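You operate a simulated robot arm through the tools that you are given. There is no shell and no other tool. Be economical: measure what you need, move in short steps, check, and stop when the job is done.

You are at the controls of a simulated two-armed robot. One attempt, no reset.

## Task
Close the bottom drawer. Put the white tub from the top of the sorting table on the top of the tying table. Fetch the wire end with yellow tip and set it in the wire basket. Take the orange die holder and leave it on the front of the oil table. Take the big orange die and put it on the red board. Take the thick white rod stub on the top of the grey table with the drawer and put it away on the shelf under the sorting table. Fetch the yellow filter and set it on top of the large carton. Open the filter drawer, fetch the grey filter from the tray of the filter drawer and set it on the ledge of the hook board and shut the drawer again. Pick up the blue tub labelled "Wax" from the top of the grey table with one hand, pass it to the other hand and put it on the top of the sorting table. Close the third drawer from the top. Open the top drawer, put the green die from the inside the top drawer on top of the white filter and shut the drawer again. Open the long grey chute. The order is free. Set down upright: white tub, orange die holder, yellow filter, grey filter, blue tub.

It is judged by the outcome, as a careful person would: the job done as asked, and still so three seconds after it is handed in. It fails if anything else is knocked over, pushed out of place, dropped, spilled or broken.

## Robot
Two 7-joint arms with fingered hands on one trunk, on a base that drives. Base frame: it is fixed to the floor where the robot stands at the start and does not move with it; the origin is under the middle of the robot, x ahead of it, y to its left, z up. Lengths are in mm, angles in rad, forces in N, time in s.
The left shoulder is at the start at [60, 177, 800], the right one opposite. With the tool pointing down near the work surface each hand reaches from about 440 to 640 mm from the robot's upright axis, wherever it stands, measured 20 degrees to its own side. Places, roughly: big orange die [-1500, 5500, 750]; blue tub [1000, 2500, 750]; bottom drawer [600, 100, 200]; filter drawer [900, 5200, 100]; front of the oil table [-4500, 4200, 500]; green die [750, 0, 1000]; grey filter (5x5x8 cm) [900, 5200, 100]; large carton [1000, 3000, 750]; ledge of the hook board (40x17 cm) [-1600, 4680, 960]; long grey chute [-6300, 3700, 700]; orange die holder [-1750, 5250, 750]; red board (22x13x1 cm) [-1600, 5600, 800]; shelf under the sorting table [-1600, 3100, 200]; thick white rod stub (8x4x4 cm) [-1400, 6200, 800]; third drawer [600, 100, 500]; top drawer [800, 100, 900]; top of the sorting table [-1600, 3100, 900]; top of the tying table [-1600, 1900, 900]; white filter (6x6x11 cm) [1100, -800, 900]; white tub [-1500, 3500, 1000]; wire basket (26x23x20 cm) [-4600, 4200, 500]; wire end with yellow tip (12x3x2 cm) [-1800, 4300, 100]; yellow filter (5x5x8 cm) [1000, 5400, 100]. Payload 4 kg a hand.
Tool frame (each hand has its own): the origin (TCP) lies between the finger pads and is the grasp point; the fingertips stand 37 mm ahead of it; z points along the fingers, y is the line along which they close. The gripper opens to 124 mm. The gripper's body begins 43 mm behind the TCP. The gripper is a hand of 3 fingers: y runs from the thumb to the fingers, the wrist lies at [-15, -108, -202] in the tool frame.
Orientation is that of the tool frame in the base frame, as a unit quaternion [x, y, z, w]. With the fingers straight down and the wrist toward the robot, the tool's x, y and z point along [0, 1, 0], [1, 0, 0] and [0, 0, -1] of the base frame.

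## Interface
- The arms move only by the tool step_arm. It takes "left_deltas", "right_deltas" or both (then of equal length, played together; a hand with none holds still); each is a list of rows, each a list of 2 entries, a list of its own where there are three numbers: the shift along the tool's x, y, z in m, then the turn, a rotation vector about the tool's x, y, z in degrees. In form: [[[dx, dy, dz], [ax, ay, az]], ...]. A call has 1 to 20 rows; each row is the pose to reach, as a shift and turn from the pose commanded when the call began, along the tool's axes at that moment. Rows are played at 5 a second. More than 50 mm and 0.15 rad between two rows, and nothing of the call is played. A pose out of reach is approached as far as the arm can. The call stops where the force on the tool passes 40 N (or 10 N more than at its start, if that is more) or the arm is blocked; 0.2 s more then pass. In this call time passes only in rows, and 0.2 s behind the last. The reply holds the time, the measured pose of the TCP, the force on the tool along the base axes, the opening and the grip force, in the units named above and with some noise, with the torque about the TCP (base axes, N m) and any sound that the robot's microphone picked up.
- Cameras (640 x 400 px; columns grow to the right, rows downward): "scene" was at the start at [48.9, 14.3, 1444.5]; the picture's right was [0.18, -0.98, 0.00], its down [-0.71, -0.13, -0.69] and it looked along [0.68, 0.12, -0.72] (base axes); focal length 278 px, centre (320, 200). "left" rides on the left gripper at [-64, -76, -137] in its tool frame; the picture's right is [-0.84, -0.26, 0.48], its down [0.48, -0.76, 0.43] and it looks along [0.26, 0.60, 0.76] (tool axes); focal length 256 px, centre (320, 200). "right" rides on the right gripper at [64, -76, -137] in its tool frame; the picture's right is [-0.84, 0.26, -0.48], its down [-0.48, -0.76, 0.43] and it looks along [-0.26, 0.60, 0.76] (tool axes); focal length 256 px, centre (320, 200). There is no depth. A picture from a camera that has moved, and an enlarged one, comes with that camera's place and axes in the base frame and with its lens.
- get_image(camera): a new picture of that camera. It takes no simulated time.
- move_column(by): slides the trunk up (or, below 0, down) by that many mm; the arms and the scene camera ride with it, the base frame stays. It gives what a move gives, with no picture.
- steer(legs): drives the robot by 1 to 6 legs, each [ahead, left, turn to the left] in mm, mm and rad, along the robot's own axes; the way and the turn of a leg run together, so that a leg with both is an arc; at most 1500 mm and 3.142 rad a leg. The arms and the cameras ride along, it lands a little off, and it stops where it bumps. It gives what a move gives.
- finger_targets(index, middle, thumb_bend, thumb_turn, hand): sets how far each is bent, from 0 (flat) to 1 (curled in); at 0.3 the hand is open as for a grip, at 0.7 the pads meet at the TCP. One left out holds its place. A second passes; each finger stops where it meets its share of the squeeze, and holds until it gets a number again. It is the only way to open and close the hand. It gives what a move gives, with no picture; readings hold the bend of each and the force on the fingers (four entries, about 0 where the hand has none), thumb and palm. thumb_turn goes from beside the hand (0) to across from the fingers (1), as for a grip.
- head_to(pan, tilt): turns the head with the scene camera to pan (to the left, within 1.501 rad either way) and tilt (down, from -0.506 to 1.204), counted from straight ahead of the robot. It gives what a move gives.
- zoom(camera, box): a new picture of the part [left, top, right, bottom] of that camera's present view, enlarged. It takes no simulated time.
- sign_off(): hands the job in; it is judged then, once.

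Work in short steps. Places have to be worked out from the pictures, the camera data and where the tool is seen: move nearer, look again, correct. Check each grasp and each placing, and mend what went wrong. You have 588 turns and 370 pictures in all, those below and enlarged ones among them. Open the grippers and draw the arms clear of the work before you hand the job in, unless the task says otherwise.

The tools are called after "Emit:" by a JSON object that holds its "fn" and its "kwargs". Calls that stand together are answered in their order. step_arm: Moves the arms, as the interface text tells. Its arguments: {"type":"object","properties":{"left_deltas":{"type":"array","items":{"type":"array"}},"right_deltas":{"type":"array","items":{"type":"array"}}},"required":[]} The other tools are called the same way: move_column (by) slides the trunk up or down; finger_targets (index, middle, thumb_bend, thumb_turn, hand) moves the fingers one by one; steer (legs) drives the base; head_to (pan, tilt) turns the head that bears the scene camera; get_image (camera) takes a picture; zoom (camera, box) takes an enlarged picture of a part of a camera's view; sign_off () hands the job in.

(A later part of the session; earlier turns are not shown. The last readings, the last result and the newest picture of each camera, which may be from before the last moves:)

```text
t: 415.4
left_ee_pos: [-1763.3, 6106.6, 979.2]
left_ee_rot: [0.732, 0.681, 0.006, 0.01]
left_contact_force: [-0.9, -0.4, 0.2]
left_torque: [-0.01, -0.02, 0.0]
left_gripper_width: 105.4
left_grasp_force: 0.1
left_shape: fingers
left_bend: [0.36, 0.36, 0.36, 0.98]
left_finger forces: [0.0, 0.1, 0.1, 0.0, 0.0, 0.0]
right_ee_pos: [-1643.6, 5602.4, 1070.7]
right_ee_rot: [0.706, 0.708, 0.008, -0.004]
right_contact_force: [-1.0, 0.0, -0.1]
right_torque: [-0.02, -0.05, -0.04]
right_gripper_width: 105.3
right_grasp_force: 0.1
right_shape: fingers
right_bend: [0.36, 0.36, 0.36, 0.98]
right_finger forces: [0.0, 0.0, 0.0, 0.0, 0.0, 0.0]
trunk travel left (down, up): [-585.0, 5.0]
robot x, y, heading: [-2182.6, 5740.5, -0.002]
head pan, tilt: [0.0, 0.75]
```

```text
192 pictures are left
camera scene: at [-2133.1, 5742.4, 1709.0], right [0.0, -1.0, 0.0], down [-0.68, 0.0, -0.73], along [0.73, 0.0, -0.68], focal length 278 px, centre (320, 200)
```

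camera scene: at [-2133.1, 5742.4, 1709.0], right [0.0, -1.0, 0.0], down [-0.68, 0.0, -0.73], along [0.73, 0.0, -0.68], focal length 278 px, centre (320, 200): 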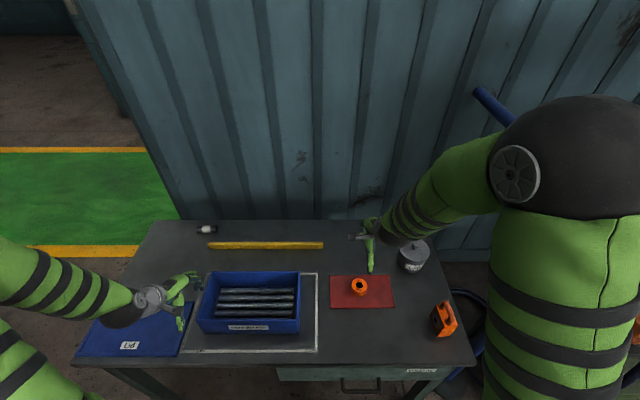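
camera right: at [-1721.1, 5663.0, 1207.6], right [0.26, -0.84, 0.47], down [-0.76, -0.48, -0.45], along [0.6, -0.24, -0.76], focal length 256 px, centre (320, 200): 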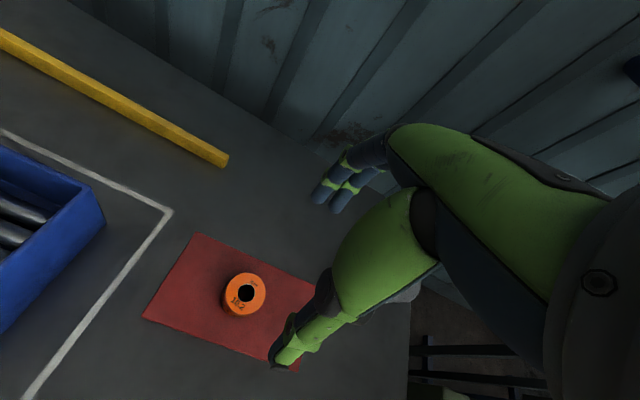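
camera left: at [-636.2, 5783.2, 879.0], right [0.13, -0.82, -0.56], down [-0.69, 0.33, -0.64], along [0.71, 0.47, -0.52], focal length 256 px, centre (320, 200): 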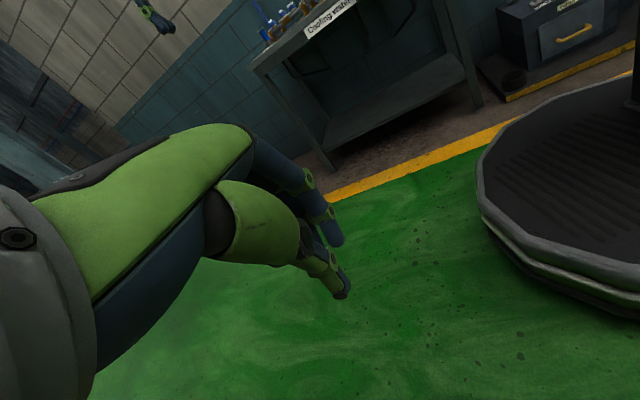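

The orange die is on the red board. Next the rod stub (≈(-1364, 6222)) with the left hand: I shift the base left and extend the left arm.

Emit:
{"fn": "steer", "kwargs": {"legs": [[12, 225, 0]]}}

Emit:
{"fn": "step_arm", "kwargs": {"left_deltas": [[[-0.03, 0.03, -0.015], [0, 0, 0]], [[-0.06, 0.06, -0.03], [0, 0, 0]], [[-0.09, 0.09, -0.045], [0, 0, 0]], [[-0.1, 0.13, -0.06], [0, 0, 0]], [[-0.1, 0.175, -0.06], [0, 0, 0]], [[-0.1, 0.22, -0.06], [0, 0, 0]], [[-0.1, 0.265, -0.06], [0, 0, 0]], [[-0.1, 0.31, -0.06], [0, 0, 0]]]}}

Emit:
{"fn": "get_image", "kwargs": {"camera": "left"}}

Emit:
{"fn": "get_image", "kwargs": {"camera": "scene"}}

```text
t: 417.1
left_ee_pos: [-1748.3, 6329.5, 977.7]
left_ee_rot: [0.734, 0.679, 0.004, 0.01]
left_contact_force: [0.6, 0.5, 0.5]
left_torque: [-0.01, 0.01, 0.0]
left_gripper_width: 105.2
left_grasp_force: 0.1
left_shape: fingers
left_bend: [0.36, 0.36, 0.36, 0.98]
left_finger forces: [0.1, 0.0, 0.0, 0.0, 0.0, 0.0]
right_ee_pos: [-1630.3, 5824.6, 1070.0]
right_ee_rot: [0.706, 0.708, 0.007, -0.004]
right_contact_force: [0.5, 0.2, -0.2]
right_torque: [-0.02, 0.01, 0.0]
right_gripper_width: 105.2
right_grasp_force: 0.0
right_shape: fingers
right_bend: [0.36, 0.36, 0.36, 0.98]
right_finger forces: [0.0, 0.0, 0.1, 0.1, 0.0, 0.0]
trunk travel left (down, up): [-585.0, 5.0]
robot x, y, heading: [-2171.4, 5968.5, -0.01]
head pan, tilt: [0.0, 0.75]
```

```text
t: 418.9
left_ee_pos: [-1447.6, 6205.4, 1044.8]
left_ee_rot: [0.734, 0.679, 0.004, 0.009]
left_contact_force: [0.5, -0.6, -1.0]
left_torque: [-0.01, 0.0, 0.01]
left_gripper_width: 105.3
left_grasp_force: 0.1
left_shape: fingers
left_bend: [0.36, 0.36, 0.36, 0.98]
left_finger forces: [0.0, 0.1, 0.0, 0.1, 0.0, 0.0]
right_ee_pos: [-1630.0, 5823.9, 1069.4]
right_ee_rot: [0.706, 0.708, 0.008, -0.005]
right_contact_force: [0.4, 0.2, 0.1]
right_torque: [-0.02, 0.02, -0.01]
right_gripper_width: 105.3
right_grasp_force: 0.0
right_shape: fingers
right_bend: [0.36, 0.36, 0.36, 0.98]
right_finger forces: [0.0, 0.0, 0.0, 0.0, 0.1, 0.0]
trunk travel left (down, up): [-585.0, 5.0]
robot x, y, heading: [-2174.1, 5969.1, -0.007]
head pan, tilt: [0.0, 0.75]
```

```text
191 pictures are left
camera left: at [-1531.3, 6148.4, 1179.8], right [-0.31, -0.82, -0.48], down [-0.71, 0.54, -0.45], along [0.63, 0.2, -0.75], focal length 256 px, centre (320, 200)
```

left: 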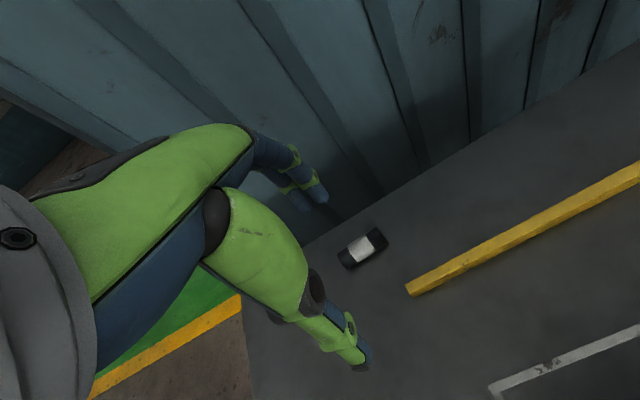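

```text
190 pictures are left
camera scene: at [-2117.6, 5964.9, 1709.0], right [-0.01, -1.0, 0.0], down [-0.68, 0.0, -0.73], along [0.73, 0.0, -0.68], focal length 278 px, centre (320, 200)
```

scene: 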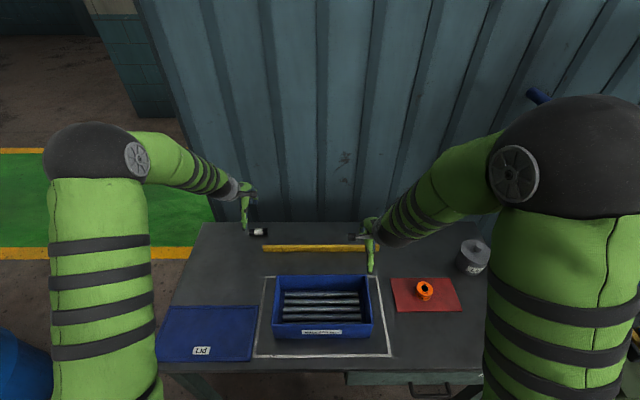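

Rod stub at (-1356, 6217), lying along y. I move above it and straighten the yaw.

Emit:
{"fn": "step_arm", "kwargs": {"left_deltas": [[[0.006, 0.03, 0.03], [0, 0, -1.5]], [[0.012, 0.06, 0.06], [0, 0, -3]], [[0.019, 0.091, 0.09], [0, 0, -4.5]], [[0.019, 0.091, 0.13], [0, 0, -4.5]]]}}

Emit:
{"fn": "get_image", "kwargs": {"camera": "left"}}

```text
t: 419.9
left_ee_pos: [-1354.6, 6216.4, 917.8]
left_ee_rot: [0.707, 0.707, 0.005, 0.01]
left_contact_force: [-0.3, 0.2, 0.3]
left_torque: [-0.04, -0.01, 0.0]
left_gripper_width: 105.3
left_grasp_force: 0.1
left_shape: fingers
left_bend: [0.36, 0.36, 0.36, 0.98]
left_finger forces: [0.1, 0.0, 0.1, 0.0, 0.1, 0.0]
right_ee_pos: [-1630.4, 5823.8, 1069.9]
right_ee_rot: [0.706, 0.708, 0.009, -0.005]
right_contact_force: [0.0, 0.1, 0.5]
right_torque: [0.02, 0.0, 0.02]
right_gripper_width: 105.1
right_grasp_force: 0.1
right_shape: fingers
right_bend: [0.36, 0.36, 0.36, 0.98]
right_finger forces: [0.1, 0.0, 0.0, 0.0, 0.0, 0.0]
trunk travel left (down, up): [-585.0, 5.0]
robot x, y, heading: [-2170.7, 5962.3, -0.003]
head pan, tilt: [0.0, 0.75]
```

```text
189 pictures are left
camera left: at [-1432.5, 6154.4, 1052.0], right [-0.24, -0.84, -0.48], down [-0.75, 0.48, -0.45], along [0.61, 0.25, -0.75], focal length 256 px, centre (320, 200)
```

left: 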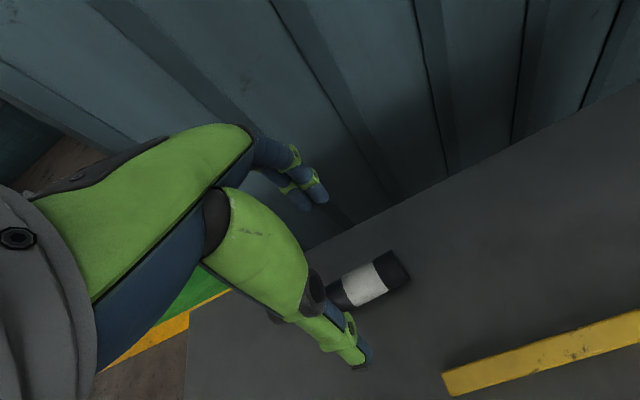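

Aligned. I narrow the fingers, descend 74 mm and close.

Emit:
{"fn": "finger_targets", "kwargs": {"hand": "left", "index": 0.45, "middle": 0.45, "thumb_bend": 0.45}}

Emit:
{"fn": "step_arm", "kwargs": {"left_deltas": [[[-0.003, 0, 0.04], [0, 0, 0]], [[-0.003, 0, 0.07], [0, 0, 0]]]}}

Emit:
{"fn": "finger_targets", "kwargs": {"hand": "left", "index": 0.68, "middle": 0.68, "thumb_bend": 0.68}}

Emit:
{"fn": "step_arm", "kwargs": {"left_deltas": [[[0, 0, -0.04], [0, 0, 0]], [[0, 0, -0.08], [0, 0, 0]], [[0, 0, -0.12], [0, 0, 0]]]}}

Emit:
{"fn": "get_image", "kwargs": {"camera": "left"}}

```text
t: 420.9
left_ee_pos: [-1354.3, 6217.8, 916.8]
left_ee_rot: [0.707, 0.707, 0.003, 0.009]
left_contact_force: [0.3, 0.6, -0.4]
left_torque: [0.01, 0.01, -0.02]
left_gripper_width: 78.1
left_grasp_force: 0.0
left_shape: fingers
left_bend: [0.45, 0.45, 0.45, 0.99]
left_finger forces: [0.0, 0.1, 0.0, 0.0, 0.1, 0.0]
right_ee_pos: [-1630.6, 5825.5, 1068.9]
right_ee_rot: [0.706, 0.708, 0.008, -0.003]
right_contact_force: [-0.4, -0.1, -0.3]
right_torque: [-0.02, -0.02, 0.02]
right_gripper_width: 105.4
right_grasp_force: 0.0
right_shape: fingers
right_bend: [0.36, 0.36, 0.36, 0.98]
right_finger forces: [0.0, 0.0, 0.0, 0.0, 0.0, 0.1]
trunk travel left (down, up): [-585.0, 5.0]
robot x, y, heading: [-2169.1, 5964.9, -0.008]
head pan, tilt: [0.0, 0.75]
```

```text
t: 421.4
left_ee_pos: [-1352.5, 6214.5, 847.9]
left_ee_rot: [0.707, 0.707, 0.004, 0.01]
left_contact_force: [-0.6, 0.2, 0.9]
left_torque: [0.01, 0.0, 0.02]
left_gripper_width: 77.7
left_grasp_force: 0.0
left_shape: fingers
left_bend: [0.45, 0.45, 0.45, 0.99]
left_finger forces: [0.1, 0.1, 0.0, 0.0, 0.0, 0.0]
right_ee_pos: [-1629.9, 5824.2, 1069.6]
right_ee_rot: [0.706, 0.708, 0.007, -0.005]
right_contact_force: [-0.5, 0.2, -0.3]
right_torque: [-0.01, 0.0, -0.01]
right_gripper_width: 105.2
right_grasp_force: 0.1
right_shape: fingers
right_bend: [0.36, 0.36, 0.36, 0.98]
right_finger forces: [0.0, 0.1, 0.0, 0.0, 0.0, 0.0]
trunk travel left (down, up): [-585.0, 5.0]
robot x, y, heading: [-2174.3, 5965.4, -0.012]
head pan, tilt: [0.0, 0.75]
```

```text
t: 422.4
left_ee_pos: [-1353.4, 6213.8, 846.2]
left_ee_rot: [0.707, 0.707, 0.006, 0.01]
left_contact_force: [0.9, -0.1, 1.8]
left_torque: [0.03, -0.07, -0.02]
left_gripper_width: 31.9
left_grasp_force: 15.0
left_shape: fingers
left_bend: [0.62, 0.63, 0.63, 1.0]
left_finger forces: [8.1, 7.2, 0.0, 0.0, 15.3, 0.0]
right_ee_pos: [-1630.8, 5824.2, 1070.3]
right_ee_rot: [0.706, 0.708, 0.008, -0.004]
right_contact_force: [-0.9, 0.0, -0.3]
right_torque: [-0.01, -0.02, -0.03]
right_gripper_width: 105.2
right_grasp_force: 0.0
right_shape: fingers
right_bend: [0.36, 0.36, 0.36, 0.98]
right_finger forces: [0.0, 0.0, 0.0, 0.0, 0.0, 0.1]
trunk travel left (down, up): [-585.0, 5.0]
robot x, y, heading: [-2170.4, 5966.8, -0.006]
head pan, tilt: [0.0, 0.75]
```

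```text
t: 423.2
left_ee_pos: [-1355.6, 6214.3, 966.5]
left_ee_rot: [0.706, 0.708, 0.004, 0.009]
left_contact_force: [-0.2, -0.6, -3.9]
left_torque: [0.0, -0.04, -0.03]
left_gripper_width: 31.1
left_grasp_force: 13.9
left_shape: fingers
left_bend: [0.62, 0.63, 0.63, 1.0]
left_finger forces: [7.5, 6.8, 0.1, 0.0, 13.5, 0.1]
right_ee_pos: [-1630.6, 5823.2, 1069.1]
right_ee_rot: [0.707, 0.708, 0.007, -0.003]
right_contact_force: [-0.2, 0.1, -0.3]
right_torque: [0.0, -0.01, -0.03]
right_gripper_width: 105.3
right_grasp_force: 0.0
right_shape: fingers
right_bend: [0.36, 0.36, 0.36, 0.98]
right_finger forces: [0.0, 0.1, 0.0, 0.1, 0.0, 0.0]
trunk travel left (down, up): [-585.0, 5.0]
robot x, y, heading: [-2171.9, 5963.4, -0.007]
head pan, tilt: [0.0, 0.75]
```

```text
188 pictures are left
camera left: at [-1434.3, 6150.8, 1101.7], right [-0.25, -0.84, -0.48], down [-0.75, 0.48, -0.45], along [0.61, 0.25, -0.75], focal length 256 px, centre (320, 200)
```

left: 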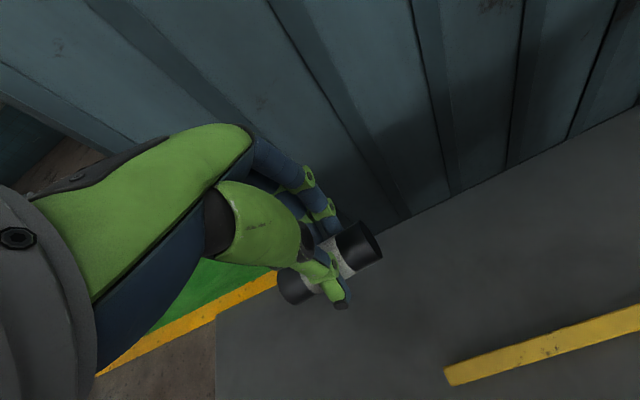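

Rod is held. I retract the left arm, then move to the orange die holder (≈(-1745, 5354)).

Emit:
{"fn": "step_arm", "kwargs": {"left_deltas": [[[0, -0.045, -0.02], [0, 0, 0]], [[0, -0.09, -0.04], [0, 0, 0]], [[0, -0.135, -0.06], [0, 0, 0]], [[0, -0.18, -0.06], [0, 0, 0]], [[0, -0.225, -0.06], [0, 0, 0]], [[0, -0.27, -0.06], [0, 0, 0]], [[0, -0.31, -0.06], [0, 0, 0]]]}}

Emit:
{"fn": "steer", "kwargs": {"legs": [[-120, -430, 0]]}}

Emit:
{"fn": "get_image", "kwargs": {"camera": "right"}}

Emit:
{"fn": "get_image", "kwargs": {"camera": "scene"}}

```text
t: 424.9
left_ee_pos: [-1665.7, 6214.0, 1022.6]
left_ee_rot: [0.706, 0.708, 0.004, 0.009]
left_contact_force: [-0.8, 0.5, -4.2]
left_torque: [-0.01, 0.01, 0.0]
left_gripper_width: 31.2
left_grasp_force: 13.5
left_shape: fingers
left_bend: [0.62, 0.63, 0.63, 1.0]
left_finger forces: [7.6, 6.8, 0.0, 0.1, 13.4, 0.1]
right_ee_pos: [-1630.6, 5823.9, 1069.2]
right_ee_rot: [0.706, 0.708, 0.008, -0.004]
right_contact_force: [0.9, -0.2, 0.3]
right_torque: [0.01, 0.03, 0.0]
right_gripper_width: 105.4
right_grasp_force: 0.0
right_shape: fingers
right_bend: [0.36, 0.36, 0.36, 0.98]
right_finger forces: [0.1, 0.0, 0.1, 0.0, 0.0, 0.0]
trunk travel left (down, up): [-585.0, 5.0]
robot x, y, heading: [-2172.7, 5964.2, -0.008]
head pan, tilt: [0.0, 0.75]
```

```text
t: 427.6
left_ee_pos: [-1787.4, 5786.5, 1022.0]
left_ee_rot: [0.705, 0.709, 0.004, 0.01]
left_contact_force: [-0.1, -0.5, -5.0]
left_torque: [0.01, -0.02, 0.05]
left_gripper_width: 31.2
left_grasp_force: 13.7
left_shape: fingers
left_bend: [0.62, 0.63, 0.63, 1.0]
left_finger forces: [7.5, 6.8, 0.0, 0.0, 13.4, 0.0]
right_ee_pos: [-1752.6, 5395.4, 1069.7]
right_ee_rot: [0.707, 0.708, 0.008, -0.005]
right_contact_force: [1.0, -0.3, -0.1]
right_torque: [0.0, 0.0, -0.02]
right_gripper_width: 105.3
right_grasp_force: 0.0
right_shape: fingers
right_bend: [0.36, 0.36, 0.36, 0.98]
right_finger forces: [0.0, 0.1, 0.0, 0.0, 0.0, 0.1]
trunk travel left (down, up): [-585.0, 5.0]
robot x, y, heading: [-2293.3, 5535.5, -0.007]
head pan, tilt: [0.0, 0.75]
```

```text
187 pictures are left
camera right: at [-1829.6, 5455.8, 1206.6], right [0.26, -0.85, 0.47], down [-0.76, -0.48, -0.45], along [0.6, -0.24, -0.76], focal length 256 px, centre (320, 200)
```

right: 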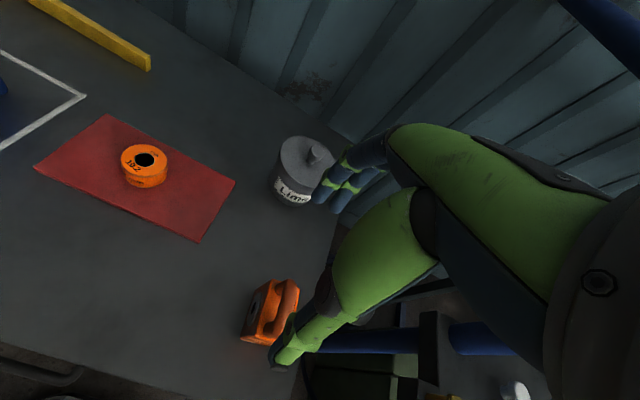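

```text
186 pictures are left
camera scene: at [-2241.2, 5535.7, 1709.0], right [-0.01, -1.0, 0.0], down [-0.68, 0.0, -0.73], along [0.73, 0.0, -0.68], focal length 278 px, centre (320, 200)
```

scene: 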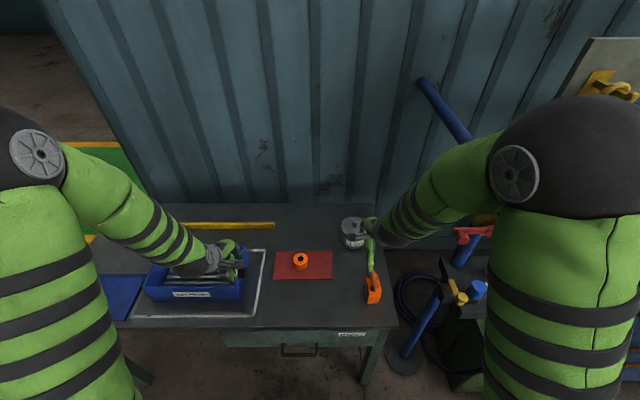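

Emit:
{"fn": "zoom", "kwargs": {"camera": "right", "box": [220, 250, 340, 370]}}

Emit:
{"fn": "zoom", "kwargs": {"camera": "scene", "box": [330, 240, 430, 320]}}

```text
3.33 times, centred on (280, 310) of right
camera zoom: at [-1829.6, 5455.8, 1206.6], right [0.26, -0.85, 0.47], down [-0.76, -0.48, -0.45], along [0.6, -0.24, -0.76], focal length 853 px, centre (453, -167)
```

zoom: 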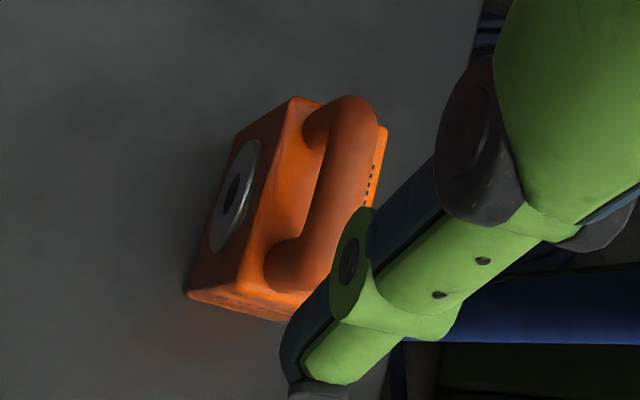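

```text
5.00 times, centred on (380, 280) of scene
camera zoom: at [-2241.2, 5535.7, 1709.0], right [-0.01, -1.0, 0.0], down [-0.68, 0.0, -0.73], along [0.73, 0.0, -0.68], focal length 1390 px, centre (20, -200)
```

zoom: 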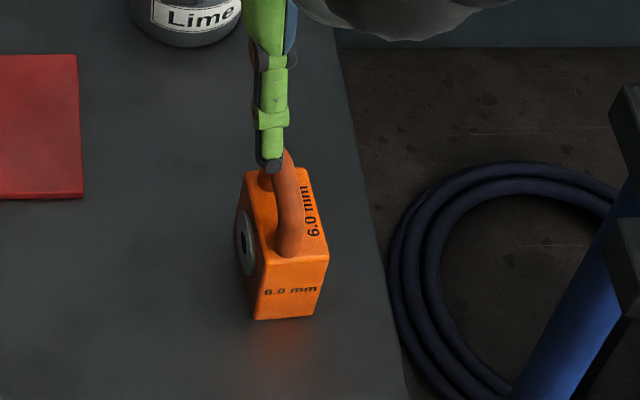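

The holder is a ~70×46 mm block (long along x) with an arch handle. I'll grip the block lengthwise. I move above (-1738, 5352) and check.

Emit:
{"fn": "step_arm", "kwargs": {"right_deltas": [[[-0.022, 0.008, 0.02], [0, 0, 0]], [[-0.043, 0.015, 0.05], [0, 0, 0]], [[-0.043, 0.015, 0.09], [0, 0, 0]]]}}

Emit:
{"fn": "get_image", "kwargs": {"camera": "right"}}

Emit:
{"fn": "zoom", "kwargs": {"camera": "scene", "box": [330, 230, 430, 310]}}

```text
t: 428.4
left_ee_pos: [-1787.1, 5785.0, 1021.0]
left_ee_rot: [0.706, 0.708, 0.005, 0.009]
left_contact_force: [0.7, 0.8, -3.8]
left_torque: [0.01, 0.06, -0.02]
left_gripper_width: 31.0
left_grasp_force: 13.8
left_shape: fingers
left_bend: [0.62, 0.63, 0.63, 1.0]
left_finger forces: [7.5, 6.9, 0.1, 0.0, 13.1, 0.1]
right_ee_pos: [-1735.9, 5354.5, 977.6]
right_ee_rot: [0.706, 0.708, 0.007, -0.005]
right_contact_force: [0.7, -0.2, -0.1]
right_torque: [-0.01, -0.01, 0.03]
right_gripper_width: 105.0
right_grasp_force: 0.1
right_shape: fingers
right_bend: [0.36, 0.36, 0.36, 0.98]
right_finger forces: [0.0, 0.1, 0.1, 0.0, 0.1, 0.1]
trunk travel left (down, up): [-585.0, 5.0]
robot x, y, heading: [-2294.3, 5539.3, -0.008]
head pan, tilt: [0.0, 0.75]
```

```text
183 pictures are left
camera right: at [-1812.2, 5415.5, 1114.6], right [0.26, -0.85, 0.47], down [-0.76, -0.48, -0.45], along [0.6, -0.24, -0.76], focal length 256 px, centre (320, 200)
```

right: 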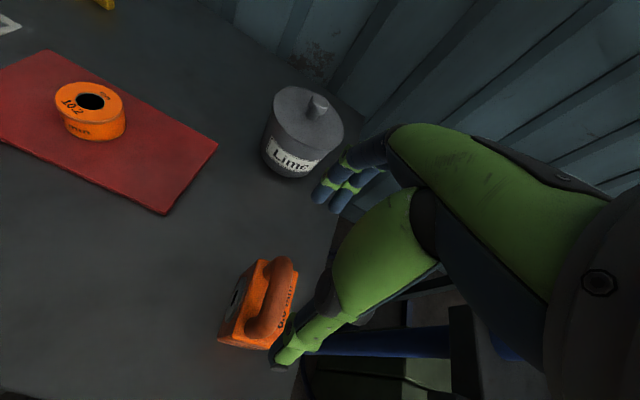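

```text
5.00 times, centred on (380, 270) of scene
camera zoom: at [-2239.7, 5536.6, 1709.0], right [-0.01, -1.0, 0.0], down [-0.68, 0.0, -0.73], along [0.73, 0.0, -0.68], focal length 1390 px, centre (20, -150)
```

zoom: 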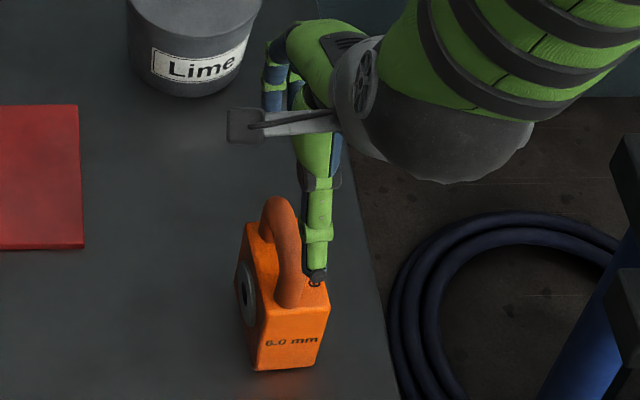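

Revised: block spans x -1784…-1719, top z≈878, handle up to ~915, centre (-1752, 5357). I correct and descend to z≈882.

Emit:
{"fn": "step_arm", "kwargs": {"right_deltas": [[[0.003, -0.016, 0.02], [0, 0, 0]], [[0.003, -0.016, 0.05], [0, 0, 0]]]}}

Emit:
{"fn": "get_image", "kwargs": {"camera": "right"}}

```text
t: 428.9
left_ee_pos: [-1787.4, 5786.9, 1021.6]
left_ee_rot: [0.707, 0.707, 0.005, 0.01]
left_contact_force: [0.1, 0.0, -4.8]
left_torque: [0.03, 0.02, -0.02]
left_gripper_width: 30.9
left_grasp_force: 13.9
left_shape: fingers
left_bend: [0.62, 0.63, 0.63, 1.0]
left_finger forces: [7.4, 6.8, 0.1, 0.1, 13.1, 0.0]
right_ee_pos: [-1751.8, 5359.0, 928.9]
right_ee_rot: [0.707, 0.707, 0.008, -0.004]
right_contact_force: [0.5, 0.7, -0.7]
right_torque: [-0.01, 0.03, -0.01]
right_gripper_width: 105.0
right_grasp_force: 0.1
right_shape: fingers
right_bend: [0.36, 0.36, 0.36, 0.98]
right_finger forces: [0.1, 0.0, 0.1, 0.0, 0.0, 0.0]
trunk travel left (down, up): [-585.0, 5.0]
robot x, y, heading: [-2291.4, 5535.9, -0.007]
head pan, tilt: [0.0, 0.75]
```

```text
181 pictures are left
camera right: at [-1828.8, 5419.0, 1065.6], right [0.26, -0.85, 0.47], down [-0.76, -0.48, -0.45], along [0.6, -0.24, -0.76], focal length 256 px, centre (320, 200)
```

right: 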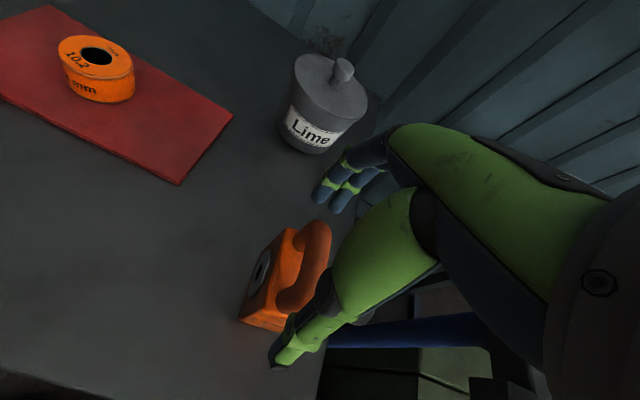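

Handle lies centred between the fingers. I lower 47 mm (y +4) and close.

Emit:
{"fn": "step_arm", "kwargs": {"right_deltas": [[[0.004, 0, 0.025], [0, 0, 0]], [[0.004, 0, 0.047], [0, 0, 0]]]}}

Emit:
{"fn": "finger_targets", "kwargs": {"hand": "right", "index": 0.6, "middle": 0.6, "thumb_bend": 0.6}}

Emit:
{"fn": "get_image", "kwargs": {"camera": "right"}}

```text
t: 429.6
left_ee_pos: [-1788.8, 5786.7, 1022.7]
left_ee_rot: [0.706, 0.708, 0.005, 0.011]
left_contact_force: [0.1, 0.2, -5.0]
left_torque: [-0.01, -0.02, 0.0]
left_gripper_width: 31.0
left_grasp_force: 13.5
left_shape: fingers
left_bend: [0.62, 0.63, 0.63, 1.0]
left_finger forces: [7.5, 6.7, 0.1, 0.0, 13.3, 0.1]
right_ee_pos: [-1752.9, 5365.2, 882.7]
right_ee_rot: [0.707, 0.707, 0.009, -0.004]
right_contact_force: [-5.1, 1.0, 10.1]
right_torque: [-0.09, 0.17, -0.11]
right_gripper_width: 108.1
right_grasp_force: 4.5
right_shape: fingers
right_bend: [0.36, 0.36, 0.35, 0.98]
right_finger forces: [0.1, 0.0, 0.1, 0.1, 8.8, 0.0]
trunk travel left (down, up): [-585.0, 5.0]
robot x, y, heading: [-2291.7, 5537.9, -0.011]
head pan, tilt: [0.0, 0.75]
```

```text
t: 430.6
left_ee_pos: [-1790.3, 5786.0, 1022.8]
left_ee_rot: [0.706, 0.708, 0.005, 0.01]
left_contact_force: [0.4, -0.7, -4.8]
left_torque: [-0.04, 0.0, 0.0]
left_gripper_width: 31.0
left_grasp_force: 14.1
left_shape: fingers
left_bend: [0.62, 0.63, 0.63, 1.0]
left_finger forces: [7.5, 6.7, 0.1, 0.1, 13.1, 0.0]
right_ee_pos: [-1753.5, 5363.4, 884.1]
right_ee_rot: [0.706, 0.708, 0.009, -0.003]
right_contact_force: [-9.3, 0.6, 37.7]
right_torque: [-0.31, -1.12, -0.21]
right_gripper_width: 80.4
right_grasp_force: 36.1
right_shape: fingers
right_bend: [0.47, 0.47, 0.51, 1.0]
right_finger forces: [15.0, 13.8, 0.1, 0.1, 43.7, 0.1]
trunk travel left (down, up): [-585.0, 5.0]
robot x, y, heading: [-2294.9, 5534.0, -0.003]
head pan, tilt: [0.0, 0.75]
```

```text
180 pictures are left
camera right: at [-1830.6, 5425.0, 1020.8], right [0.25, -0.85, 0.47], down [-0.75, -0.48, -0.45], along [0.6, -0.24, -0.76], focal length 256 px, centre (320, 200)
```

right: 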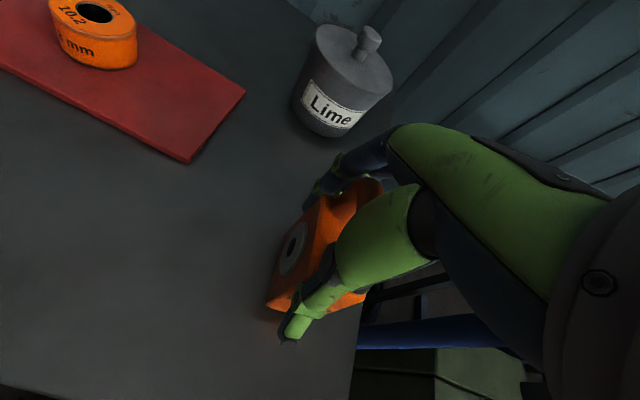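

Gripped. I lift 50 mm and check.

Emit:
{"fn": "step_arm", "kwargs": {"right_deltas": [[[0, 0, -0.02], [0, 0, 0]], [[0, 0, -0.05], [0, 0, 0]]]}}

Emit:
{"fn": "get_image", "kwargs": {"camera": "right"}}

Emit:
{"fn": "zoom", "kwargs": {"camera": "scene", "box": [330, 220, 430, 310]}}

```text
t: 431.1
left_ee_pos: [-1788.6, 5786.6, 1020.7]
left_ee_rot: [0.705, 0.709, 0.004, 0.009]
left_contact_force: [-0.5, 0.0, -4.8]
left_torque: [0.01, -0.03, -0.01]
left_gripper_width: 31.1
left_grasp_force: 13.9
left_shape: fingers
left_bend: [0.62, 0.63, 0.63, 1.0]
left_finger forces: [7.4, 6.7, 0.0, 0.0, 13.1, 0.0]
right_ee_pos: [-1754.3, 5363.4, 930.4]
right_ee_rot: [0.707, 0.708, 0.006, -0.006]
right_contact_force: [0.0, 0.1, -10.3]
right_torque: [0.09, 0.11, 0.03]
right_gripper_width: 78.5
right_grasp_force: 27.5
right_shape: fingers
right_bend: [0.46, 0.47, 0.52, 1.0]
right_finger forces: [14.9, 12.8, 0.0, 0.0, 27.5, 0.0]
trunk travel left (down, up): [-585.0, 5.0]
robot x, y, heading: [-2292.5, 5536.1, -0.009]
head pan, tilt: [0.0, 0.75]
```

```text
179 pictures are left
camera right: at [-1830.5, 5423.5, 1067.7], right [0.26, -0.84, 0.47], down [-0.76, -0.48, -0.44], along [0.6, -0.24, -0.76], focal length 256 px, centre (320, 200)
```

right: 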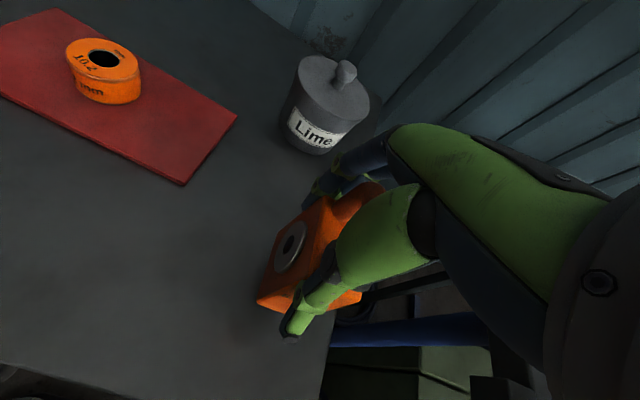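

```text
4.44 times, centred on (380, 265) of scene
camera zoom: at [-2240.8, 5536.5, 1708.6], right [-0.01, -1.0, 0.0], down [-0.68, 0.0, -0.73], along [0.73, 0.0, -0.68], focal length 1236 px, centre (53, -89)
```

zoom: 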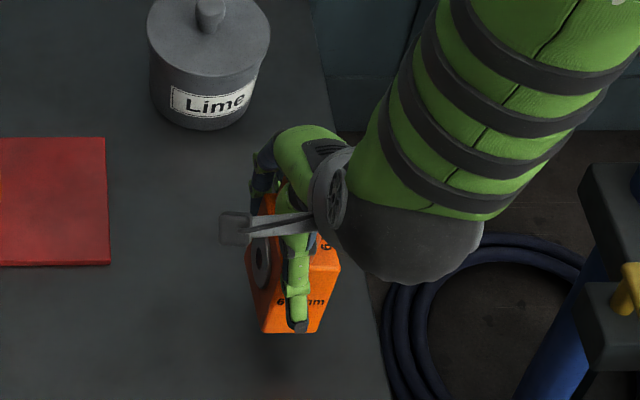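

Holder is held firmly (10 N). I raise it and travel to the sorting table to put the rod stub on its shelf.

Emit:
{"fn": "step_arm", "kwargs": {"right_deltas": [[[0, 0, -0.045], [0, 0, 0]], [[0, 0, -0.09], [0, 0, 0]], [[0, 0, -0.13], [0, 0, 0]]]}}

Emit:
{"fn": "steer", "kwargs": {"legs": [[-310, 0, 0.007], [0, -1200, 0], [0, -1150, 0]]}}

Emit:
{"fn": "head_to", "kwargs": {"pan": 0, "tilt": 0.6}}

Emit:
{"fn": "get_image", "kwargs": {"camera": "scene"}}

```text
t: 431.9
left_ee_pos: [-1787.8, 5786.0, 1022.2]
left_ee_rot: [0.705, 0.709, 0.005, 0.009]
left_contact_force: [0.9, 0.1, -4.3]
left_torque: [-0.01, 0.02, -0.04]
left_gripper_width: 30.9
left_grasp_force: 13.5
left_shape: fingers
left_bend: [0.62, 0.63, 0.63, 1.0]
left_finger forces: [7.4, 6.7, 0.0, 0.1, 13.1, 0.0]
right_ee_pos: [-1753.9, 5361.2, 1062.4]
right_ee_rot: [0.706, 0.708, 0.007, -0.005]
right_contact_force: [-0.3, 0.7, -10.2]
right_torque: [0.05, 0.08, 0.02]
right_gripper_width: 78.4
right_grasp_force: 27.7
right_shape: fingers
right_bend: [0.46, 0.47, 0.52, 1.0]
right_finger forces: [14.6, 12.7, 0.0, 0.0, 26.9, 0.1]
trunk travel left (down, up): [-585.0, 5.0]
robot x, y, heading: [-2293.4, 5536.0, -0.003]
head pan, tilt: [0.0, 0.75]
```

```text
t: 445.2
left_ee_pos: [-2105.7, 3436.8, 1022.1]
left_ee_rot: [0.708, 0.706, 0.003, 0.01]
left_contact_force: [-0.3, -0.5, -4.9]
left_torque: [-0.03, -0.02, -0.01]
left_gripper_width: 31.1
left_grasp_force: 13.9
left_shape: fingers
left_bend: [0.62, 0.63, 0.63, 1.0]
left_finger forces: [7.4, 6.7, 0.1, 0.0, 13.0, 0.1]
right_ee_pos: [-2073.2, 3010.9, 1061.1]
right_ee_rot: [0.708, 0.706, 0.007, -0.005]
right_contact_force: [0.2, -0.1, -10.7]
right_torque: [0.08, 0.09, 0.0]
right_gripper_width: 78.6
right_grasp_force: 26.7
right_shape: fingers
right_bend: [0.46, 0.47, 0.52, 1.0]
right_finger forces: [14.6, 12.5, 0.0, 0.0, 26.5, 0.1]
trunk travel left (down, up): [-585.0, 5.0]
robot x, y, heading: [-2610.2, 3194.2, -0.012]
head pan, tilt: [0.0, 0.75]
```

```text
t: 445.9
left_ee_pos: [-2105.5, 3436.9, 1021.2]
left_ee_rot: [0.708, 0.706, 0.004, 0.009]
left_contact_force: [0.4, 0.4, -3.8]
left_torque: [-0.02, -0.02, 0.01]
left_gripper_width: 30.9
left_grasp_force: 13.3
left_shape: fingers
left_bend: [0.62, 0.63, 0.63, 1.0]
left_finger forces: [7.4, 6.7, 0.1, 0.0, 12.9, 0.0]
right_ee_pos: [-2072.2, 3012.3, 1061.4]
right_ee_rot: [0.707, 0.707, 0.008, -0.004]
right_contact_force: [-0.1, -0.2, -10.4]
right_torque: [0.05, 0.11, -0.02]
right_gripper_width: 78.5
right_grasp_force: 26.9
right_shape: fingers
right_bend: [0.46, 0.47, 0.52, 1.0]
right_finger forces: [14.6, 12.5, 0.0, 0.1, 26.5, 0.0]
trunk travel left (down, up): [-585.0, 5.0]
robot x, y, heading: [-2611.7, 3189.2, -0.012]
head pan, tilt: [0.0, 0.6]
```

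```text
177 pictures are left
camera scene: at [-2554.5, 3189.5, 1721.8], right [-0.01, -1.0, 0.0], down [-0.57, 0.01, -0.82], along [0.82, -0.01, -0.57], focal length 278 px, centre (320, 200)
```

scene: 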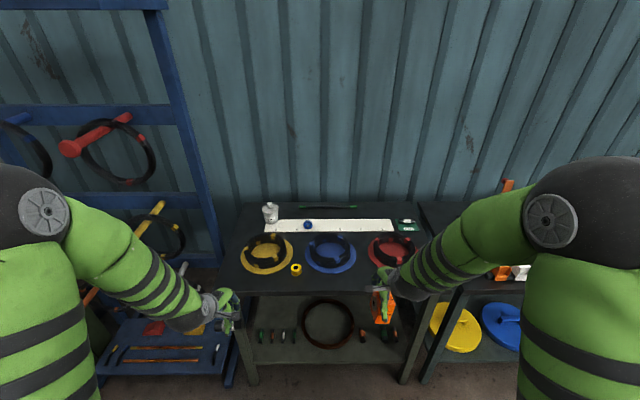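

I zoom on the shelf under the sorting table.

Emit:
{"fn": "zoom", "kwargs": {"camera": "scene", "box": [210, 190, 460, 390]}}

```text
2.00 times, centred on (335, 290) of scene
camera zoom: at [-2554.5, 3189.5, 1721.8], right [-0.01, -1.0, 0.0], down [-0.57, 0.01, -0.82], along [0.82, -0.01, -0.57], focal length 556 px, centre (290, 20)
```

zoom: 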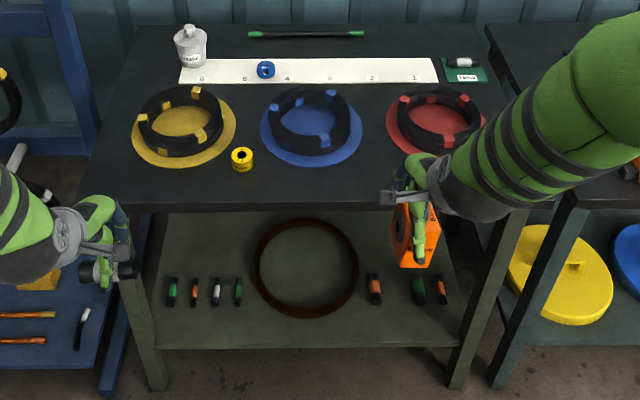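

Free spot on the shelf: front left, about (-1800, 3412), in front of the small stubs. I position the robot and lower the trunk with both hands in front of the table.

Emit:
{"fn": "steer", "kwargs": {"legs": [[105, -24, 0.012]]}}

Emit:
{"fn": "move_column", "kwargs": {"by": -400}}

Emit:
{"fn": "move_column", "kwargs": {"by": -180}}

Emit:
{"fn": "head_to", "kwargs": {"pan": 0.2, "tilt": 0.6}}

Emit:
{"fn": "get_image", "kwargs": {"camera": "scene"}}

```text
t: 447.1
left_ee_pos: [-2003.1, 3418.8, 1020.7]
left_ee_rot: [0.703, 0.711, 0.004, 0.009]
left_contact_force: [1.1, -0.3, -3.9]
left_torque: [0.01, 0.02, 0.02]
left_gripper_width: 30.7
left_grasp_force: 13.2
left_shape: fingers
left_bend: [0.62, 0.63, 0.63, 1.0]
left_finger forces: [7.4, 6.7, 0.1, 0.0, 12.9, 0.0]
right_ee_pos: [-1965.8, 2993.8, 1061.2]
right_ee_rot: [0.703, 0.711, 0.007, -0.005]
right_contact_force: [0.9, -0.4, -10.0]
right_torque: [0.06, 0.08, -0.03]
right_gripper_width: 78.3
right_grasp_force: 27.1
right_shape: fingers
right_bend: [0.46, 0.47, 0.52, 1.0]
right_finger forces: [14.7, 12.7, 0.0, 0.0, 26.3, 0.0]
trunk travel left (down, up): [-585.0, 5.0]
robot x, y, heading: [-2512.2, 3164.5, 0.005]
head pan, tilt: [0.0, 0.6]
```

```text
t: 450.9
left_ee_pos: [-2005.5, 3419.7, 620.3]
left_ee_rot: [0.703, 0.711, 0.004, 0.01]
left_contact_force: [-0.2, 0.0, -4.2]
left_torque: [-0.04, 0.01, 0.03]
left_gripper_width: 30.7
left_grasp_force: 13.4
left_shape: fingers
left_bend: [0.62, 0.63, 0.63, 1.0]
left_finger forces: [7.2, 6.7, 0.0, 0.1, 12.9, 0.0]
right_ee_pos: [-1965.9, 2994.0, 661.5]
right_ee_rot: [0.704, 0.71, 0.007, -0.005]
right_contact_force: [0.6, 0.2, -10.4]
right_torque: [0.03, 0.1, 0.01]
right_gripper_width: 78.0
right_grasp_force: 28.4
right_shape: fingers
right_bend: [0.47, 0.48, 0.52, 1.0]
right_finger forces: [16.3, 12.3, 0.0, 0.1, 27.7, 0.1]
trunk travel left (down, up): [-185.0, 405.0]
robot x, y, heading: [-2509.3, 3166.5, 0.003]
head pan, tilt: [0.0, 0.6]
```

```text
t: 452.9
left_ee_pos: [-2004.4, 3421.4, 440.7]
left_ee_rot: [0.704, 0.71, 0.004, 0.009]
left_contact_force: [-0.2, -0.3, -4.3]
left_torque: [-0.02, 0.01, 0.04]
left_gripper_width: 30.7
left_grasp_force: 13.5
left_shape: fingers
left_bend: [0.62, 0.63, 0.63, 1.0]
left_finger forces: [7.3, 6.7, 0.0, 0.0, 13.0, 0.0]
right_ee_pos: [-1965.9, 2993.3, 480.8]
right_ee_rot: [0.703, 0.711, 0.007, -0.005]
right_contact_force: [0.8, -0.1, -10.4]
right_torque: [0.03, 0.11, 0.0]
right_gripper_width: 78.1
right_grasp_force: 27.9
right_shape: fingers
right_bend: [0.47, 0.48, 0.52, 1.0]
right_finger forces: [16.3, 12.3, 0.0, 0.1, 27.7, 0.0]
trunk travel left (down, up): [-5.0, 585.0]
robot x, y, heading: [-2508.7, 3164.0, 0.007]
head pan, tilt: [0.0, 0.6]
```

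```text
t: 453.6
left_ee_pos: [-2004.9, 3419.5, 440.7]
left_ee_rot: [0.703, 0.711, 0.004, 0.009]
left_contact_force: [-0.2, 0.9, -4.0]
left_torque: [-0.02, 0.02, -0.04]
left_gripper_width: 30.9
left_grasp_force: 13.4
left_shape: fingers
left_bend: [0.62, 0.63, 0.63, 1.0]
left_finger forces: [7.3, 6.6, 0.0, 0.1, 12.9, 0.1]
right_ee_pos: [-1965.5, 2993.4, 481.7]
right_ee_rot: [0.704, 0.71, 0.007, -0.004]
right_contact_force: [0.2, 1.2, -10.4]
right_torque: [0.05, 0.1, 0.02]
right_gripper_width: 78.0
right_grasp_force: 27.9
right_shape: fingers
right_bend: [0.47, 0.48, 0.52, 1.0]
right_finger forces: [16.2, 12.3, 0.0, 0.0, 27.7, 0.0]
trunk travel left (down, up): [-5.0, 585.0]
robot x, y, heading: [-2510.4, 3165.3, 0.004]
head pan, tilt: [0.201, 0.6]
```

```text
175 pictures are left
camera scene: at [-2451.9, 3183.3, 1141.8], right [0.2, -0.98, 0.0], down [-0.55, -0.11, -0.82], along [0.81, 0.17, -0.57], focal length 278 px, centre (320, 200)
```

scene: 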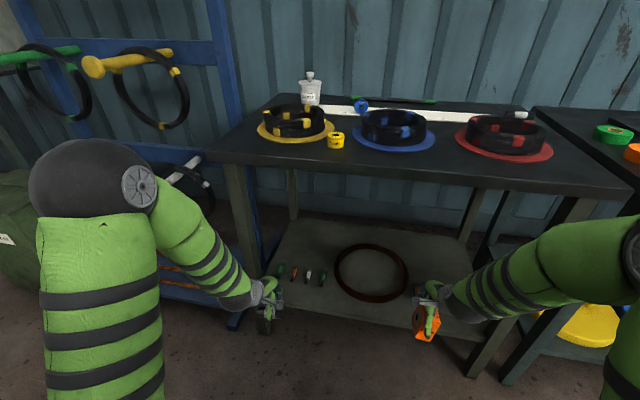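

Triangulating with the new view: shelf z≈285, front edge x≈-1895. Target ≈ (-1845, 3400). I check with the left hand camera.

Emit:
{"fn": "get_image", "kwargs": {"camera": "left"}}

Emit:
{"fn": "zoom", "kwargs": {"camera": "scene", "box": [200, 210, 420, 350]}}

```text
174 pictures are left
camera left: at [-2083.2, 3355.2, 575.8], right [-0.24, -0.84, -0.48], down [-0.76, 0.47, -0.45], along [0.61, 0.26, -0.75], focal length 256 px, centre (320, 200)
```

left: 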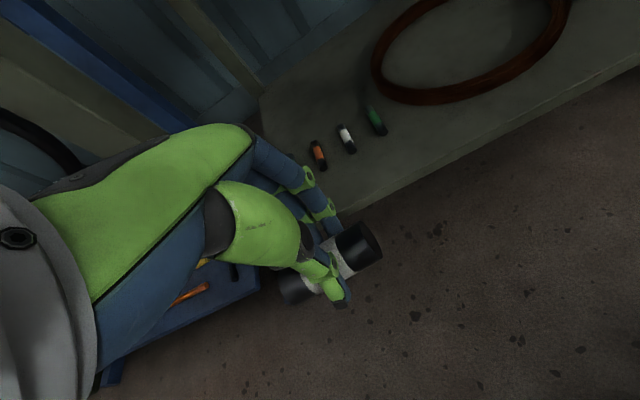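

```text
2.86 times, centred on (310, 280) of scene
camera zoom: at [-2451.9, 3183.3, 1141.8], right [0.2, -0.98, 0.0], down [-0.55, -0.11, -0.82], along [0.81, 0.17, -0.57], focal length 794 px, centre (349, -29)
```

zoom: 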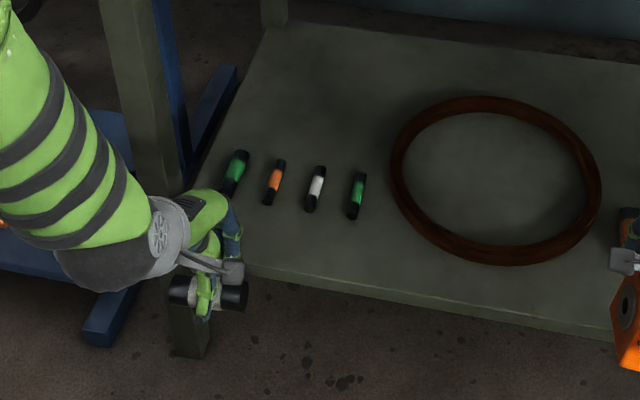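

Shelf z≈260, front edge x≈-1877; target (-1828, 3391). I lower in front, then move in under the table top.

Emit:
{"fn": "step_arm", "kwargs": {"left_deltas": [[[-0.01, 0, 0.04], [0, 0, 0]], [[-0.02, 0, 0.075], [0, 0, 0]], [[-0.025, 0.04, 0.075], [0, 0, 0]], [[-0.029, 0.085, 0.075], [0, 0, 0]], [[-0.029, 0.13, 0.075], [0, 0, 0]], [[-0.029, 0.175, 0.075], [0, 0, 0]]]}}

Emit:
{"fn": "get_image", "kwargs": {"camera": "left"}}

Emit:
{"fn": "zoom", "kwargs": {"camera": "scene", "box": [200, 210, 420, 350]}}

```text
t: 455.0
left_ee_pos: [-1828.0, 3390.4, 368.6]
left_ee_rot: [0.703, 0.711, 0.004, 0.009]
left_contact_force: [-0.5, 0.0, -3.8]
left_torque: [-0.03, 0.01, -0.01]
left_gripper_width: 30.8
left_grasp_force: 13.5
left_shape: fingers
left_bend: [0.62, 0.63, 0.63, 1.0]
left_finger forces: [7.5, 6.8, 0.1, 0.0, 13.1, 0.1]
right_ee_pos: [-1965.8, 2994.2, 481.6]
right_ee_rot: [0.704, 0.71, 0.008, -0.005]
right_contact_force: [0.2, 0.2, -10.8]
right_torque: [0.07, 0.07, -0.02]
right_gripper_width: 78.1
right_grasp_force: 27.6
right_shape: fingers
right_bend: [0.47, 0.48, 0.52, 1.0]
right_finger forces: [16.1, 12.2, 0.0, 0.0, 27.6, 0.0]
trunk travel left (down, up): [-5.0, 585.0]
robot x, y, heading: [-2509.0, 3163.8, 0.002]
head pan, tilt: [0.201, 0.6]
```

```text
172 pictures are left
camera left: at [-1906.1, 3327.1, 503.8], right [-0.24, -0.84, -0.48], down [-0.76, 0.47, -0.45], along [0.61, 0.26, -0.75], focal length 256 px, centre (320, 200)
```

left: 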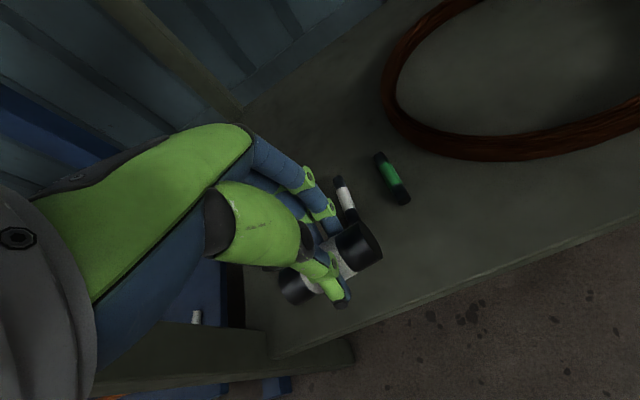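

```text
2.86 times, centred on (310, 280) of scene
camera zoom: at [-2452.0, 3183.4, 1141.8], right [0.2, -0.98, 0.0], down [-0.55, -0.11, -0.82], along [0.81, 0.17, -0.57], focal length 794 px, centre (349, -29)
```

zoom: 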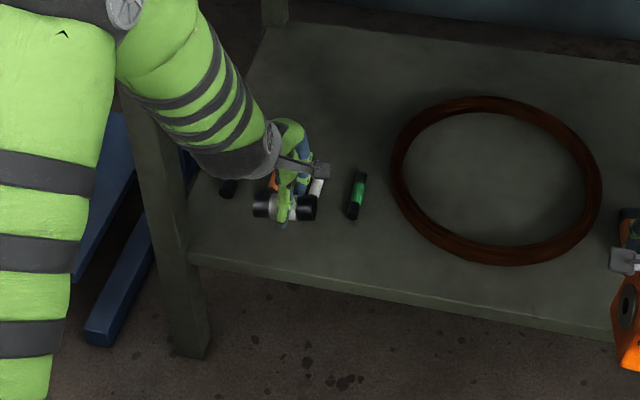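

Clear. I shift 10 mm toward the front and lower the rod in small steps.

Emit:
{"fn": "step_arm", "kwargs": {"left_deltas": [[[0, -0.01, 0.03], [0, 0, 0]], [[0, -0.01, 0.05], [0, 0, 0]], [[0, -0.01, 0.056], [0, 0, 0]], [[0, -0.01, 0.062], [0, 0, 0]], [[0, -0.01, 0.067], [0, 0, 0]], [[0, -0.01, 0.072], [0, 0, 0]]]}}

```text
t: 456.4
left_ee_pos: [-1837.3, 3391.3, 297.5]
left_ee_rot: [0.703, 0.711, 0.005, 0.009]
left_contact_force: [-0.2, -1.5, -3.8]
left_torque: [0.0, 0.02, 0.01]
left_gripper_width: 30.6
left_grasp_force: 13.7
left_shape: fingers
left_bend: [0.62, 0.63, 0.63, 1.0]
left_finger forces: [7.2, 6.8, 0.0, 0.0, 13.2, 0.0]
right_ee_pos: [-1966.4, 2994.5, 480.5]
right_ee_rot: [0.703, 0.711, 0.007, -0.004]
right_contact_force: [0.1, -0.4, -10.2]
right_torque: [0.07, 0.1, 0.03]
right_gripper_width: 78.3
right_grasp_force: 27.7
right_shape: fingers
right_bend: [0.47, 0.48, 0.52, 1.0]
right_finger forces: [16.1, 12.2, 0.0, 0.0, 27.6, 0.0]
trunk travel left (down, up): [-5.0, 585.0]
robot x, y, heading: [-2508.6, 3166.0, 0.006]
head pan, tilt: [0.201, 0.6]
```

No contact yet. I continue downward.

Emit:
{"fn": "step_arm", "kwargs": {"left_deltas": [[[0, 0, 0.006], [0, 0, 0]], [[0, 0, 0.012], [0, 0, 0]], [[0, 0, 0.018], [0, 0, 0]], [[0, 0, 0.024], [0, 0, 0]]]}}

Emit:
{"fn": "zoom", "kwargs": {"camera": "scene", "box": [240, 230, 360, 330]}}

```text
t: 457.1
left_ee_pos: [-1834.3, 3389.3, 290.1]
left_ee_rot: [0.703, 0.711, 0.009, 0.015]
left_contact_force: [-9.0, -0.3, 26.4]
left_torque: [0.01, 0.37, 0.01]
left_gripper_width: 31.5
left_grasp_force: 20.3
left_shape: fingers
left_bend: [0.64, 0.64, 0.61, 1.0]
left_finger forces: [6.4, 6.7, 0.1, 0.0, 28.4, 0.0]
right_ee_pos: [-1968.1, 2994.3, 482.4]
right_ee_rot: [0.703, 0.711, 0.006, -0.005]
right_contact_force: [0.7, 0.2, -10.2]
right_torque: [0.05, 0.06, 0.01]
right_gripper_width: 78.4
right_grasp_force: 27.8
right_shape: fingers
right_bend: [0.47, 0.48, 0.52, 1.0]
right_finger forces: [16.0, 12.3, 0.1, 0.1, 27.5, 0.1]
trunk travel left (down, up): [-5.0, 585.0]
robot x, y, heading: [-2508.1, 3164.6, 0.009]
head pan, tilt: [0.201, 0.6]
stopped in row 3 (left hand): the force on the tool passed its limit at 46 N (the readings are from after the stop); the commanded pose is now the measured one
```

```text
4.00 times, centred on (300, 280) of scene
camera zoom: at [-2454.1, 3182.7, 1142.2], right [0.2, -0.98, 0.0], down [-0.55, -0.11, -0.83], along [0.81, 0.17, -0.56], focal length 1112 px, centre (400, -120)
```

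zoom: 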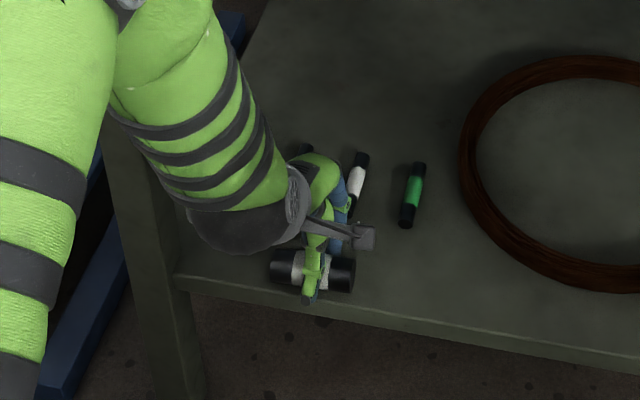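

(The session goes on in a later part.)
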